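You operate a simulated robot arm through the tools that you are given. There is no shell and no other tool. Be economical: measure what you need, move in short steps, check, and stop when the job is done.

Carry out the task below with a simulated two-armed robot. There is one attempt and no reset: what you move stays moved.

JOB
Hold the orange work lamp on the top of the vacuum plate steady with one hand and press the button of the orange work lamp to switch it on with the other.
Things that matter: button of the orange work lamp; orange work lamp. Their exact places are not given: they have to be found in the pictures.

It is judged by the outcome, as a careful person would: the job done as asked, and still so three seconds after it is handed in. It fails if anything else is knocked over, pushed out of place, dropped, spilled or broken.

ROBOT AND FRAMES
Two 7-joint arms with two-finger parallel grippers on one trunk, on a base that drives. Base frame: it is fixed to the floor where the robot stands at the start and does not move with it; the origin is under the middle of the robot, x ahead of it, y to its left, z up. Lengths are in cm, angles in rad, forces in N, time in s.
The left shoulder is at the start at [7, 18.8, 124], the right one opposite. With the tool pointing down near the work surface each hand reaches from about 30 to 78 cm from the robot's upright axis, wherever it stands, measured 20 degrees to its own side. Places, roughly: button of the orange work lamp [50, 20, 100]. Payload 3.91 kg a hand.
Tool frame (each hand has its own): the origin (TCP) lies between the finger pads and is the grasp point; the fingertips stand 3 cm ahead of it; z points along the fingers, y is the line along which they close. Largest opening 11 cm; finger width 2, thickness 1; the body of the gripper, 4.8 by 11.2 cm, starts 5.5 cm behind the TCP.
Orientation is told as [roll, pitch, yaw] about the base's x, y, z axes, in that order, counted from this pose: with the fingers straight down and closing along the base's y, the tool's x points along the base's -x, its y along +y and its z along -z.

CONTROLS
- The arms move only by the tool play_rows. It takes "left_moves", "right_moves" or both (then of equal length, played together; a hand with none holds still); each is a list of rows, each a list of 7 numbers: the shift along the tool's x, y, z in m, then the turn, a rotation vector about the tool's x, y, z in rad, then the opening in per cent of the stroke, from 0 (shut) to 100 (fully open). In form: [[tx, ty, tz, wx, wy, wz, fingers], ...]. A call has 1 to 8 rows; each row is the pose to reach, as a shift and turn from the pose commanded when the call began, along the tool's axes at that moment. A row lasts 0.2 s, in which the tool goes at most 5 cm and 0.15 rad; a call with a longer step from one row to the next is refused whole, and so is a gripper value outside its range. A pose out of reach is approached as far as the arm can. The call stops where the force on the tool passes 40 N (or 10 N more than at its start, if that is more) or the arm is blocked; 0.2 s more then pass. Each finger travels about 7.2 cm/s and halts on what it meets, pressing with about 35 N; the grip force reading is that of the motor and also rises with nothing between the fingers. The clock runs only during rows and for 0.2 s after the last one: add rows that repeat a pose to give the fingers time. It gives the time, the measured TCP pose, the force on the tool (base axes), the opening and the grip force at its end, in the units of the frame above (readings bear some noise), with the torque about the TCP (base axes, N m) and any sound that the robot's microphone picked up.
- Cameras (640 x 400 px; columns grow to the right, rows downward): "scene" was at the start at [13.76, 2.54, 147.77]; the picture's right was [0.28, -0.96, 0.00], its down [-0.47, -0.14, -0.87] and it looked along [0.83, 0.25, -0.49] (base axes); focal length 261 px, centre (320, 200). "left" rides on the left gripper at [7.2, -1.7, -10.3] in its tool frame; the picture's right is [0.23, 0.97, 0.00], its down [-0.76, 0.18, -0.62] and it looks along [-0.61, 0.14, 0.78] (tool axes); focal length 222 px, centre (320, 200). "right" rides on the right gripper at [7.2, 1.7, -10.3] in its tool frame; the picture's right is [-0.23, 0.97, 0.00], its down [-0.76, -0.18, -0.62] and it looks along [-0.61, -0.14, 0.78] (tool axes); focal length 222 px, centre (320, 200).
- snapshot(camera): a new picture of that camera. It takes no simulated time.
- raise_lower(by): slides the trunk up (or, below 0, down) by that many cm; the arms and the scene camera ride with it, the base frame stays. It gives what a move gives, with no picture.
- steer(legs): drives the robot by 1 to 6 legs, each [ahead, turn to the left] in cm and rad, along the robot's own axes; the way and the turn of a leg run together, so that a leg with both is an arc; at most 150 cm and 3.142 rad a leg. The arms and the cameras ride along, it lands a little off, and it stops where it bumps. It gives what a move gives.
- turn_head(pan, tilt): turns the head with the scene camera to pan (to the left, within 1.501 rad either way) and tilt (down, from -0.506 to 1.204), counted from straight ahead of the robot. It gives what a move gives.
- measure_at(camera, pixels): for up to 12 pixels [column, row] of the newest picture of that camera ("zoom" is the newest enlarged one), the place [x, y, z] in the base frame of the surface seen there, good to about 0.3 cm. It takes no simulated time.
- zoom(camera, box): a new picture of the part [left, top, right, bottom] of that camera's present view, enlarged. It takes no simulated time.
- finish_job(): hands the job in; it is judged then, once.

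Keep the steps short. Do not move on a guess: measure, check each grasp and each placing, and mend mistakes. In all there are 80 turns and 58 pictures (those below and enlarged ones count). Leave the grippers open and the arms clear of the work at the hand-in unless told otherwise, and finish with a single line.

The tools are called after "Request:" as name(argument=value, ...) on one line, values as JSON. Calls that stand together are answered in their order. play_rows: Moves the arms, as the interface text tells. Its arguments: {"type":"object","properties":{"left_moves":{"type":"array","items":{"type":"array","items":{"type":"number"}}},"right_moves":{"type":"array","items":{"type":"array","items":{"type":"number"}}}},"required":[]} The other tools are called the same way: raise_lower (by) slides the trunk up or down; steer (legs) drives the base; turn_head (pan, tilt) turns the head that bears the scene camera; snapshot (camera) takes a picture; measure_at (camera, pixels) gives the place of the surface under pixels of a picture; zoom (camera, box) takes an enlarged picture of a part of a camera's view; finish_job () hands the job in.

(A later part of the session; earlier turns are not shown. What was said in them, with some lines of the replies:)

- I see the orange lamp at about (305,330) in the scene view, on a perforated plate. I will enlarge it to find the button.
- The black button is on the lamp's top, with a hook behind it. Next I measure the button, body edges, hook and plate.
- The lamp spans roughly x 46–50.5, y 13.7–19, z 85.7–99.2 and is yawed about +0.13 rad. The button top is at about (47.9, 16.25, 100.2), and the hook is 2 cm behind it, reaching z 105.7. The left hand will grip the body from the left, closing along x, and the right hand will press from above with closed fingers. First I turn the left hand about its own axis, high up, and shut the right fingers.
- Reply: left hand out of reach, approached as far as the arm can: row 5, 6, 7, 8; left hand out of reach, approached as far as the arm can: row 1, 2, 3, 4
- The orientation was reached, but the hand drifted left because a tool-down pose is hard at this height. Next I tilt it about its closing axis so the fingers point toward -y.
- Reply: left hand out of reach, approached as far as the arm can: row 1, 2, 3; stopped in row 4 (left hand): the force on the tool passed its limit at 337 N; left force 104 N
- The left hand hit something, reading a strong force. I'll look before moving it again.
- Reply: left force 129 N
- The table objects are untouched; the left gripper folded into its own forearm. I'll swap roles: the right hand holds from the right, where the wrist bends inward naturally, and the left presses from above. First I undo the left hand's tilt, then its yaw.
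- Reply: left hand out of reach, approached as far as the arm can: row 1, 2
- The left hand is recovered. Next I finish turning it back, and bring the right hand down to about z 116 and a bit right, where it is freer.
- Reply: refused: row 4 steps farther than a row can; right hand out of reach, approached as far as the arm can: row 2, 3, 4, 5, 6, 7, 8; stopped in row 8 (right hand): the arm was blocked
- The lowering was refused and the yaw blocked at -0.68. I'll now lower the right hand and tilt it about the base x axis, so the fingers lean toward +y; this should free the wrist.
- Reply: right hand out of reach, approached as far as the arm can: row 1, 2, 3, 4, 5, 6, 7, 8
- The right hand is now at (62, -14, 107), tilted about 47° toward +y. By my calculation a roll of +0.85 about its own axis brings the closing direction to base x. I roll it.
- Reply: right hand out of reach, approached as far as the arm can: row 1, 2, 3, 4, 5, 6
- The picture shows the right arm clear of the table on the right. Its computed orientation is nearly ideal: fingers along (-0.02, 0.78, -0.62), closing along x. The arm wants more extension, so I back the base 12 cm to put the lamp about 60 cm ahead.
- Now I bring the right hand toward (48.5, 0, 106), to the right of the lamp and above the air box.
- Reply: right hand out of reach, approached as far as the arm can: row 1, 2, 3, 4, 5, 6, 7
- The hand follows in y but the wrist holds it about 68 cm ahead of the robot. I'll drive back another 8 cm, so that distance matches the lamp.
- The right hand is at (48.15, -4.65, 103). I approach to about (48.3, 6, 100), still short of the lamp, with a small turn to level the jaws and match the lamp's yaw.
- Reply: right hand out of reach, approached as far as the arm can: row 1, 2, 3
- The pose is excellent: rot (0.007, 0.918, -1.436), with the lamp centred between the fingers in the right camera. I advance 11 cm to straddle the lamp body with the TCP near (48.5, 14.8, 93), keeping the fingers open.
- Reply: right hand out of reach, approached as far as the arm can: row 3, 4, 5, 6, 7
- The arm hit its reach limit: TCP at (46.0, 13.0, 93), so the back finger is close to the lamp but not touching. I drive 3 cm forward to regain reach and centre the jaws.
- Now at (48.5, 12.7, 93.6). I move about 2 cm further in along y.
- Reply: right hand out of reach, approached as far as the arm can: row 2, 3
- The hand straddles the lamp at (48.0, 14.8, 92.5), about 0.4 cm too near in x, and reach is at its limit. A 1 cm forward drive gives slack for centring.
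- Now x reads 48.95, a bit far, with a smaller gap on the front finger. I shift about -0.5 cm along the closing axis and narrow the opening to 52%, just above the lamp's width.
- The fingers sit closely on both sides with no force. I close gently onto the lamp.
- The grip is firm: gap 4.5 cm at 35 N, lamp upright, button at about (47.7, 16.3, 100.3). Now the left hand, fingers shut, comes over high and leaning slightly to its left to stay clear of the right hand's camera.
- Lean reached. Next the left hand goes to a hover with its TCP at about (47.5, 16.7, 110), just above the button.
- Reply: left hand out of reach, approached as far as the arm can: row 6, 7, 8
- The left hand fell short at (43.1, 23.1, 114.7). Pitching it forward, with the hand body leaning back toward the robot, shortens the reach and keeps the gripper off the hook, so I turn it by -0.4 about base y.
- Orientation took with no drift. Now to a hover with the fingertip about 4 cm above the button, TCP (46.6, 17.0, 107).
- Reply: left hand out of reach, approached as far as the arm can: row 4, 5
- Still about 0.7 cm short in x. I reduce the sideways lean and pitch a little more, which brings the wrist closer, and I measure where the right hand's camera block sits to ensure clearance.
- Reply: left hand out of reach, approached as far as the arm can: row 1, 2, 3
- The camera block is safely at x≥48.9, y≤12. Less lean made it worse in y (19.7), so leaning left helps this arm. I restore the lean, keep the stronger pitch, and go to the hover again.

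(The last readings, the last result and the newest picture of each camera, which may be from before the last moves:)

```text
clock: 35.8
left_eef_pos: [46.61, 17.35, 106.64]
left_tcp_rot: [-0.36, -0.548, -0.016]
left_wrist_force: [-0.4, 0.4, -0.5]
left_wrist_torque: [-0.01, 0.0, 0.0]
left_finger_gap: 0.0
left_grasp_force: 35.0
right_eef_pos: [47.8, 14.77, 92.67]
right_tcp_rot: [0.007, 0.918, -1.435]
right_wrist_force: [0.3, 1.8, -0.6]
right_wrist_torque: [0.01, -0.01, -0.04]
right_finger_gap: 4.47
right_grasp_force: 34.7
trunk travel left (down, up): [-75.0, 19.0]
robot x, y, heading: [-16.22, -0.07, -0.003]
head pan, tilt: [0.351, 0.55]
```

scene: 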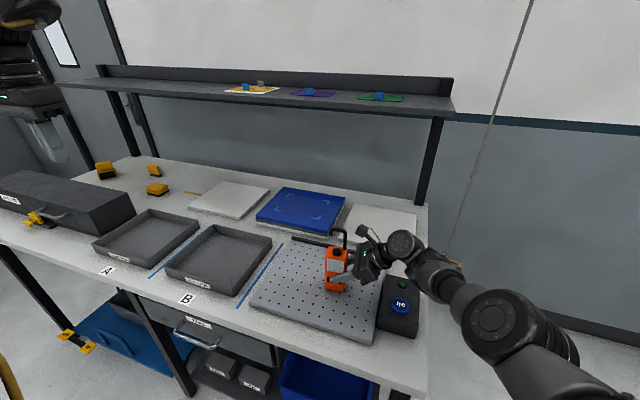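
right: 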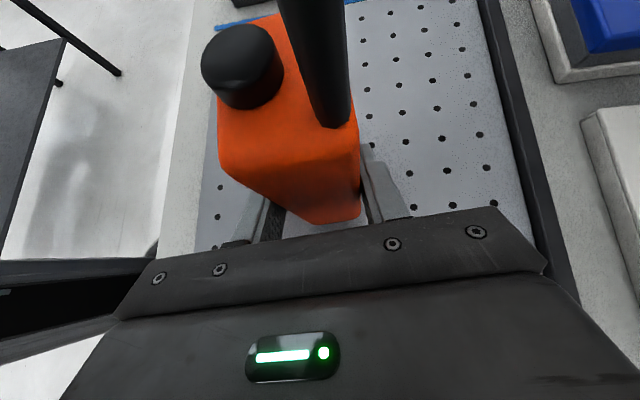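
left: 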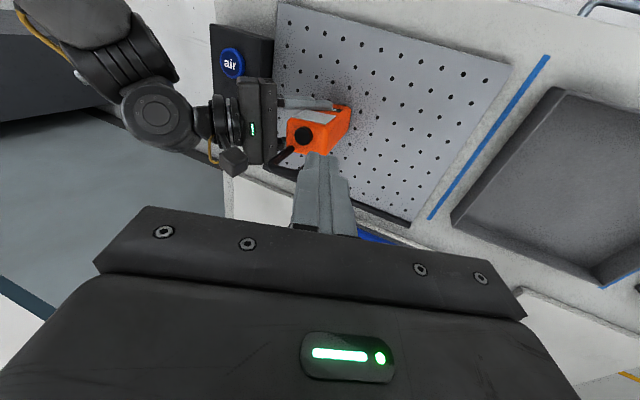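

Reached the hover without limits, with the tip centre at about (48.1, 16.3, 104.2). I come down to about 1 cm above the button, with a small shift so the lowest tip corner lands on the button's middle.

Request:
play_rows(left_moves=[[0.0065, 0, 0.0095, 0, 0, 0, 0], [0.013, 0, 0.019, 0, 0, 0, 0], [0.013, 0, 0.019, 0, 0, 0, 0]])

Request:
zoom(camera="scene", box=[300, 220, 380, 270])

Request:
snapshot(camera="right")

Request:
snapshot(camera="left")

```text
clock: 36.6
left_eef_pos: [46.1, 16.87, 104.62]
left_tcp_rot: [-0.36, -0.548, -0.016]
left_wrist_force: [0.3, 0.0, 0.2]
left_wrist_torque: [-0.02, 0.02, 0.0]
left_finger_gap: 0.03
left_grasp_force: 35.3
left hand out of reach, approached as far as the arm can: row 2, 3
right_eef_pos: [47.95, 14.75, 92.6]
right_tcp_rot: [0.006, 0.919, -1.434]
right_wrist_force: [-0.8, 1.0, -0.9]
right_wrist_torque: [0.03, 0.04, 0.0]
right_finger_gap: 4.47
right_grasp_force: 35.0
trunk travel left (down, up): [-75.0, 19.0]
robot x, y, heading: [-16.5, 0.04, 0.001]
head pan, tilt: [0.351, 0.55]
```

```text
8.00 times, centred on (340, 245) of scene
```

zoom: 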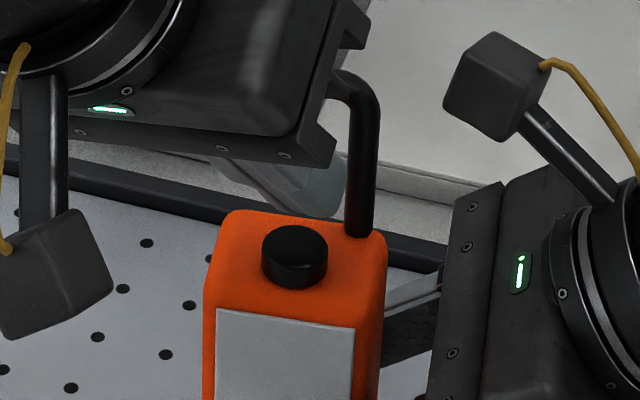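

```text
32 pictures are left
```

right: 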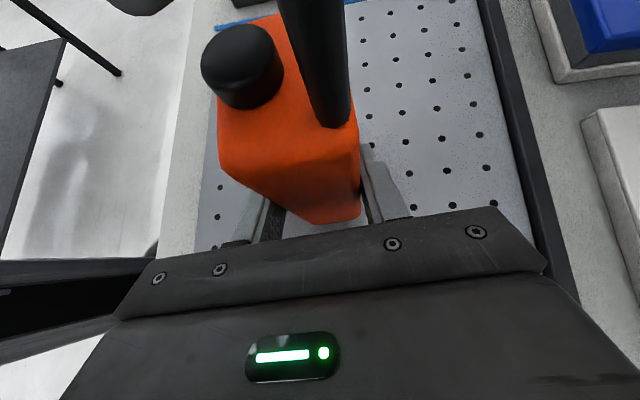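

```text
31 pictures are left
```

left: 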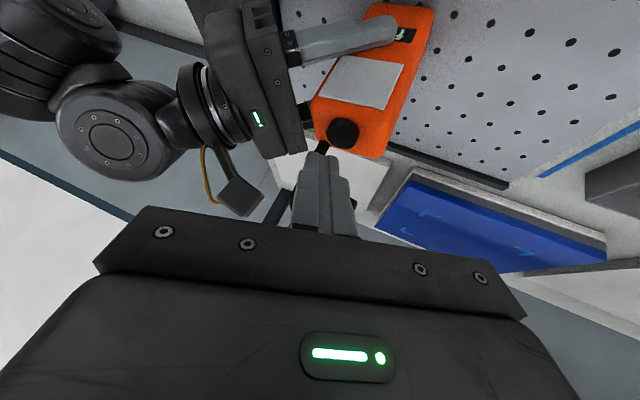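

I measure the visible fingertip to confirm its place relative to the button.

Request:
measure_at(camera="zoom", pixels=[[310, 205], [330, 205], [285, 190], [335, 180], [295, 240], [325, 150], [345, 150]])

Request:
measure_at(camera="left", pixels=[[318, 160], [335, 165], [343, 132], [330, 152], [310, 158]])

```text
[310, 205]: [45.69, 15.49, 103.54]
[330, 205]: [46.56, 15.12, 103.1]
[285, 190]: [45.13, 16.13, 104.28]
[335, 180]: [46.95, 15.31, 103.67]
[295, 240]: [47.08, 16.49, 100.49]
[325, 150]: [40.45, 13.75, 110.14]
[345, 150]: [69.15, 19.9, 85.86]
```

```text
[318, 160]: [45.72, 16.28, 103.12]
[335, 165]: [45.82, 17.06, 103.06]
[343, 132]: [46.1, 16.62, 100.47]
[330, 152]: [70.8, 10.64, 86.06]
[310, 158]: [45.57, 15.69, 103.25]
```

The tip is about 0.4 cm short in x for a centred press. More sideways lean helped reach before, so I add 0.12 rad of lean and move +0.5 cm in x at the same height.

Request:
play_rows(left_moves=[[0, 0, 0, 0.06, 0, 0, 0], [0, 0, 0, 0.12, 0, 0, 0], [-0.0045, 0.001, 0.0025, 0.12, 0, 0, 0], [-0.0045, 0.001, 0.0025, 0.12, 0, 0, 0]])

```text
clock: 37.6
left_eef_pos: [46.57, 16.81, 104.51]
left_tcp_rot: [-0.479, -0.548, -0.017]
left_wrist_force: [0.2, 0.1, -0.1]
left_wrist_torque: [-0.02, 0.02, 0.0]
left_finger_gap: 0.0
left_grasp_force: 34.5
right_eef_pos: [47.9, 14.69, 92.53]
right_tcp_rot: [0.009, 0.919, -1.435]
right_wrist_force: [0.3, -0.6, -0.5]
right_wrist_torque: [-0.01, 0.06, 0.02]
right_finger_gap: 4.48
right_grasp_force: 34.8
trunk travel left (down, up): [-75.0, 19.0]
robot x, y, heading: [-16.54, 0.02, -0.004]
head pan, tilt: [0.351, 0.55]
```

Reached (46.6, 16.8, 104.5) with no limit. Now straight down 1.2 cm in small rows, watching the force and listening for a click.

Request:
play_rows(left_moves=[[0.0016, 0.0012, 0.0023, 0, 0, 0, 0], [0.0031, 0.0024, 0.0045, 0, 0, 0, 0], [0.0042, 0.0032, 0.0061, 0, 0, 0, 0], [0.0052, 0.0039, 0.0076, 0, 0, 0, 0], [0.0062, 0.0047, 0.0091, 0, 0, 0, 0]])

Request:
zoom(camera="scene", box=[300, 220, 380, 270])

Request:
zoom(camera="left", box=[270, 80, 430, 180])

Request:
zoom(camera="right", box=[160, 0, 400, 150])

```text
clock: 38.8
left_eef_pos: [46.67, 16.99, 103.31]
left_tcp_rot: [-0.478, -0.549, -0.017]
left_wrist_force: [-0.4, -0.2, 0.9]
left_wrist_torque: [-0.01, -0.01, -0.01]
left_finger_gap: 0.0
left_grasp_force: 34.9
right_eef_pos: [48.01, 14.71, 92.58]
right_tcp_rot: [0.006, 0.918, -1.436]
right_wrist_force: [0.9, -0.5, 0.0]
right_wrist_torque: [0.04, 0.03, -0.05]
right_finger_gap: 4.48
right_grasp_force: 34.8
trunk travel left (down, up): [-75.0, 19.0]
robot x, y, heading: [-16.62, 0.18, -0.004]
head pan, tilt: [0.351, 0.55]
```

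```text
8.00 times, centred on (340, 245) of scene
```

zoom: 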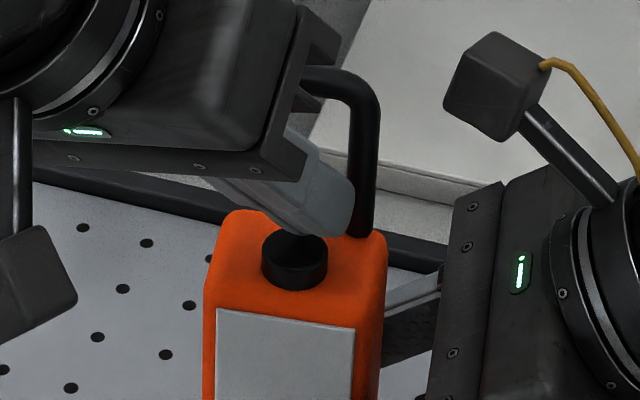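

```text
4.00 times, centred on (350, 130) of left
```

zoom: 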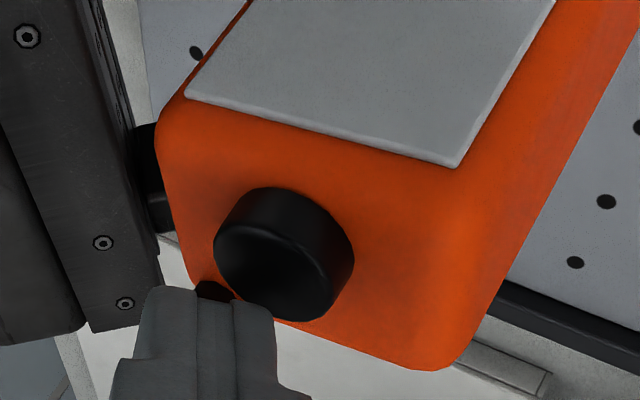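

```text
2.67 times, centred on (280, 75) of right
```

zoom: 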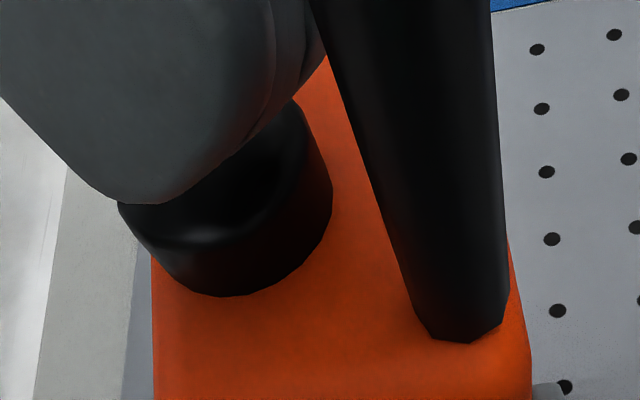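

The tip is right above the button, clear of the hook, and not touching yet. I continue down about 1.2 cm slowly; the call stops itself on force.

Request:
play_rows(left_moves=[[0.0008, 0.0008, 0.001, 0, 0, 0, 0], [0.0017, 0.0016, 0.002, 0, 0, 0, 0], [0.0025, 0.0024, 0.003, 0, 0, 0, 0], [0.0034, 0.0032, 0.004, 0, 0, 0, 0], [0.0042, 0.004, 0.005, 0, 0, 0, 0], [0.005, 0.0048, 0.006, 0, 0, 0, 0], [0.0059, 0.0056, 0.007, 0, 0, 0, 0], [0.0067, 0.0064, 0.008, 0, 0, 0, 0]])

Request:
zoom(camera="scene", box=[300, 220, 380, 270])

Request:
zoom(camera="right", box=[160, 0, 400, 150])

```text
clock: 40.6
left_eef_pos: [46.58, 17.05, 102.39]
left_tcp_rot: [-0.48, -0.552, -0.016]
left_wrist_force: [0.3, -2.8, 15.1]
left_wrist_torque: [-0.17, -0.16, -0.01]
left_finger_gap: 0.0
left_grasp_force: 35.3
right_eef_pos: [47.83, 14.73, 92.63]
right_tcp_rot: [0.006, 0.918, -1.437]
right_wrist_force: [1.8, 3.2, -5.6]
right_wrist_torque: [-0.03, -0.13, -0.13]
right_finger_gap: 4.48
right_grasp_force: 35.5
trunk travel left (down, up): [-75.0, 19.0]
robot x, y, heading: [-16.26, 0.28, -0.003]
head pan, tilt: [0.351, 0.55]
heard: click
```

```text
8.00 times, centred on (340, 245) of scene
```

zoom: 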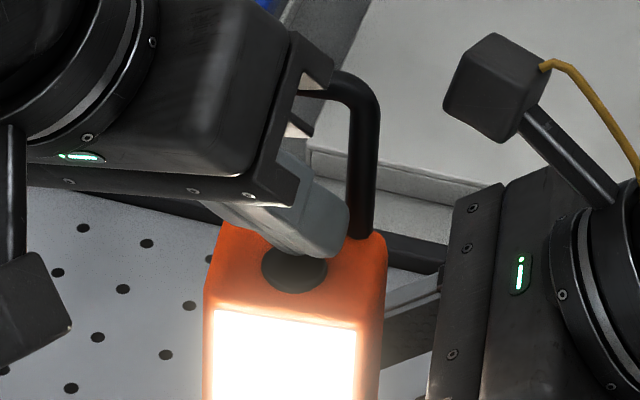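

```text
2.67 times, centred on (280, 75) of right
```

zoom: 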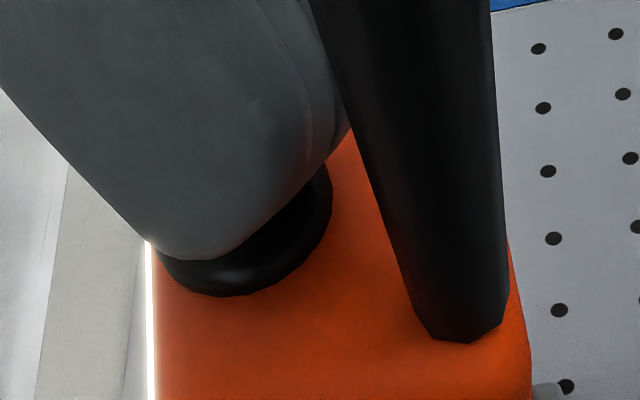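

A click sounded and the lamp glows. I lift the left hand straight up first, then back and left, clear of the hook.

Request:
play_rows(left_moves=[[-0.008, -0.006, -0.012, 0, 0, 0, 0], [-0.0156, -0.012, -0.0227, 0, 0, 0, 0], [-0.005, -0.003, -0.045, 0, 0, 0, 0], [0.01, 0.01, -0.075, 0, 0, 0, 0], [0.026, 0.027, -0.1, 0, 0, 0, 0], [0.042, 0.044, -0.125, 0, 0, 0, 0], [0.058, 0.062, -0.15, 0, 0, 0, 0], [0.073, 0.078, -0.17, 0, 0, 0, 0]])

Request:
snapshot(camera="scene")

```text
clock: 42.4
left_eef_pos: [34.69, 32.43, 108.24]
left_tcp_rot: [-0.48, -0.548, -0.017]
left_wrist_force: [0.5, 0.9, 0.5]
left_wrist_torque: [0.03, 0.01, 0.02]
left_finger_gap: 0.0
left_grasp_force: 35.2
right_eef_pos: [47.81, 14.85, 92.65]
right_tcp_rot: [0.007, 0.92, -1.435]
right_wrist_force: [-0.3, 0.5, 0.5]
right_wrist_torque: [-0.06, 0.0, 0.03]
right_finger_gap: 4.49
right_grasp_force: 35.1
trunk travel left (down, up): [-75.0, 19.0]
robot x, y, heading: [-16.16, -0.0, -0.004]
head pan, tilt: [0.351, 0.55]
```

```text
25 pictures are left
```

scene: 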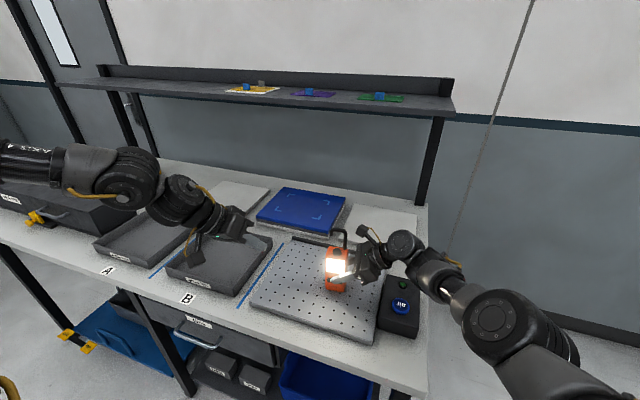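

The lamp stays lit and upright with the left hand clear. I open the right fingers, and the left ones too, without moving the arms.

Request:
play_rows(right_moves=[[0, 0, 0, 0, 0, 0, 50], [0, 0, 0, 0, 0, 0, 65], [0, 0, 0, 0, 0, 0, 85], [0, 0, 0, 0, 0, 0, 85]], left_moves=[[0, 0, 0, 0, 0, 0, 25], [0, 0, 0, 0, 0, 0, 50], [0, 0, 0, 0, 0, 0, 75], [0, 0, 0, 0, 0, 0, 100]])

Request:
snapshot(camera="right")

```text
clock: 43.4
left_eef_pos: [34.77, 32.3, 108.2]
left_tcp_rot: [-0.477, -0.547, -0.018]
left_wrist_force: [0.3, -0.2, -0.3]
left_wrist_torque: [0.03, 0.03, 0.03]
left_finger_gap: 11.0
left_grasp_force: 0.1
right_eef_pos: [47.9, 14.73, 92.6]
right_tcp_rot: [0.007, 0.918, -1.434]
right_wrist_force: [0.2, 0.4, -0.1]
right_wrist_torque: [0.02, -0.01, -0.01]
right_finger_gap: 9.33
right_grasp_force: 0.0
trunk travel left (down, up): [-75.0, 19.0]
robot x, y, heading: [-16.57, 0.26, -0.0]
head pan, tilt: [0.351, 0.55]
```

```text
24 pictures are left
```

right: 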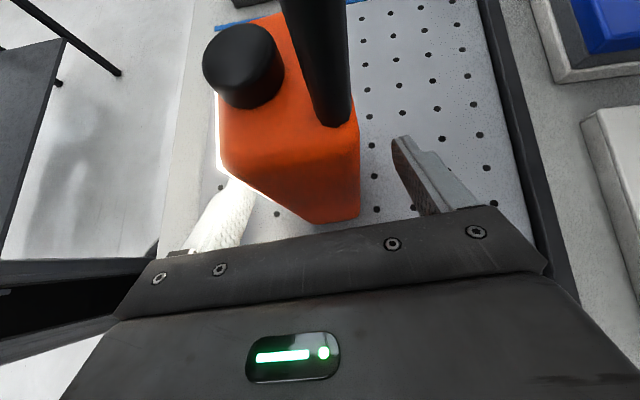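

Both fingers are free of the lamp. I back the right hand out along its own axis, in two stages to watch for sideways drift.

Request:
play_rows(right_moves=[[0, 0, -0.01, 0, 0, 0, 100], [0, 0, -0.02, 0, 0, 0, 100], [0, 0, -0.03, 0, 0, 0, 100], [0, 0, -0.04, 0, 0, 0, 100]])

```text
clock: 44.4
left_eef_pos: [34.75, 32.27, 108.26]
left_tcp_rot: [-0.479, -0.548, -0.019]
left_wrist_force: [-0.6, 0.2, 0.3]
left_wrist_torque: [0.0, 0.02, -0.01]
left_finger_gap: 11.01
left_grasp_force: 0.1
right_eef_pos: [48.38, 11.45, 95.04]
right_tcp_rot: [0.011, 0.921, -1.435]
right_wrist_force: [0.1, 0.0, -0.5]
right_wrist_torque: [0.03, 0.01, -0.01]
right_finger_gap: 10.97
right_grasp_force: 0.0
trunk travel left (down, up): [-75.0, 19.0]
robot x, y, heading: [-16.76, 0.13, -0.0]
head pan, tilt: [0.351, 0.55]
```

No drift to speak of. I withdraw another 10 cm.

Request:
play_rows(right_moves=[[0, 0, -0.015, 0, 0, 0, 100], [0, 0, -0.03, 0, 0, 0, 100], [0, 0, -0.05, 0, 0, 0, 100], [0, 0, -0.075, 0, 0, 0, 100], [0, 0, -0.1, 0, 0, 0, 100]])

Request:
snapshot(camera="scene")

Request:
zoom(camera="scene", box=[260, 190, 420, 290])

```text
clock: 45.6
left_eef_pos: [34.62, 32.29, 108.22]
left_tcp_rot: [-0.479, -0.547, -0.017]
left_wrist_force: [0.0, 0.3, -0.4]
left_wrist_torque: [0.01, 0.01, 0.0]
left_finger_gap: 10.99
left_grasp_force: 0.1
right_eef_pos: [49.46, 3.61, 100.97]
right_tcp_rot: [0.009, 0.917, -1.434]
right_wrist_force: [0.1, 0.1, 0.3]
right_wrist_torque: [0.0, 0.01, 0.02]
right_finger_gap: 11.01
right_grasp_force: 0.1
trunk travel left (down, up): [-75.0, 19.0]
robot x, y, heading: [-16.62, 0.17, -0.004]
head pan, tilt: [0.351, 0.55]
```

```text
23 pictures are left
```

scene: 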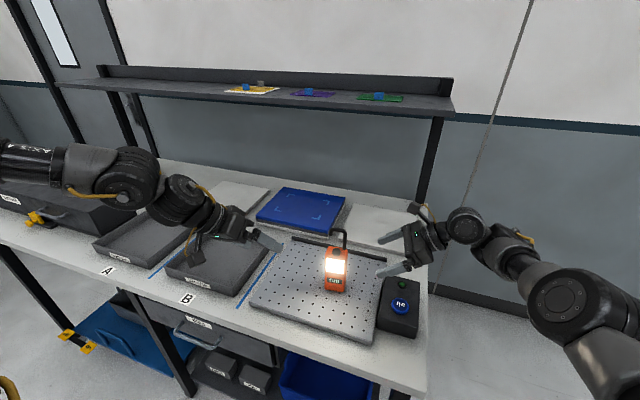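

```text
4.00 times, centred on (340, 240) of scene
```

zoom: 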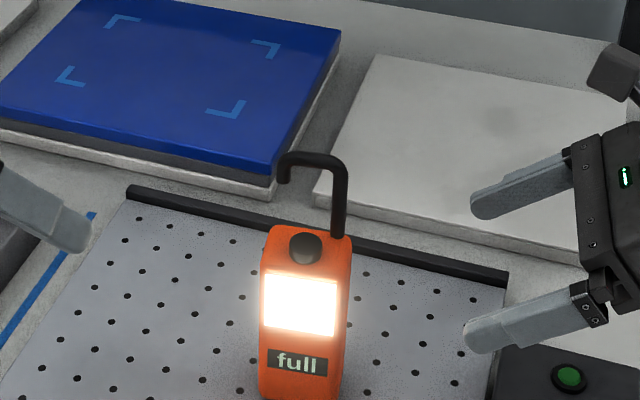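

The lamp is lit, upright and in its place. Both hands are open and clear, and nothing else was disturbed, so I hand the job in.

Request:
finish_job()

```text
The job is handed in.
```

The orange work lamp is switched on: the right hand held it while the left pressed its button, and it was still lit and standing in its place when I handed the job in.
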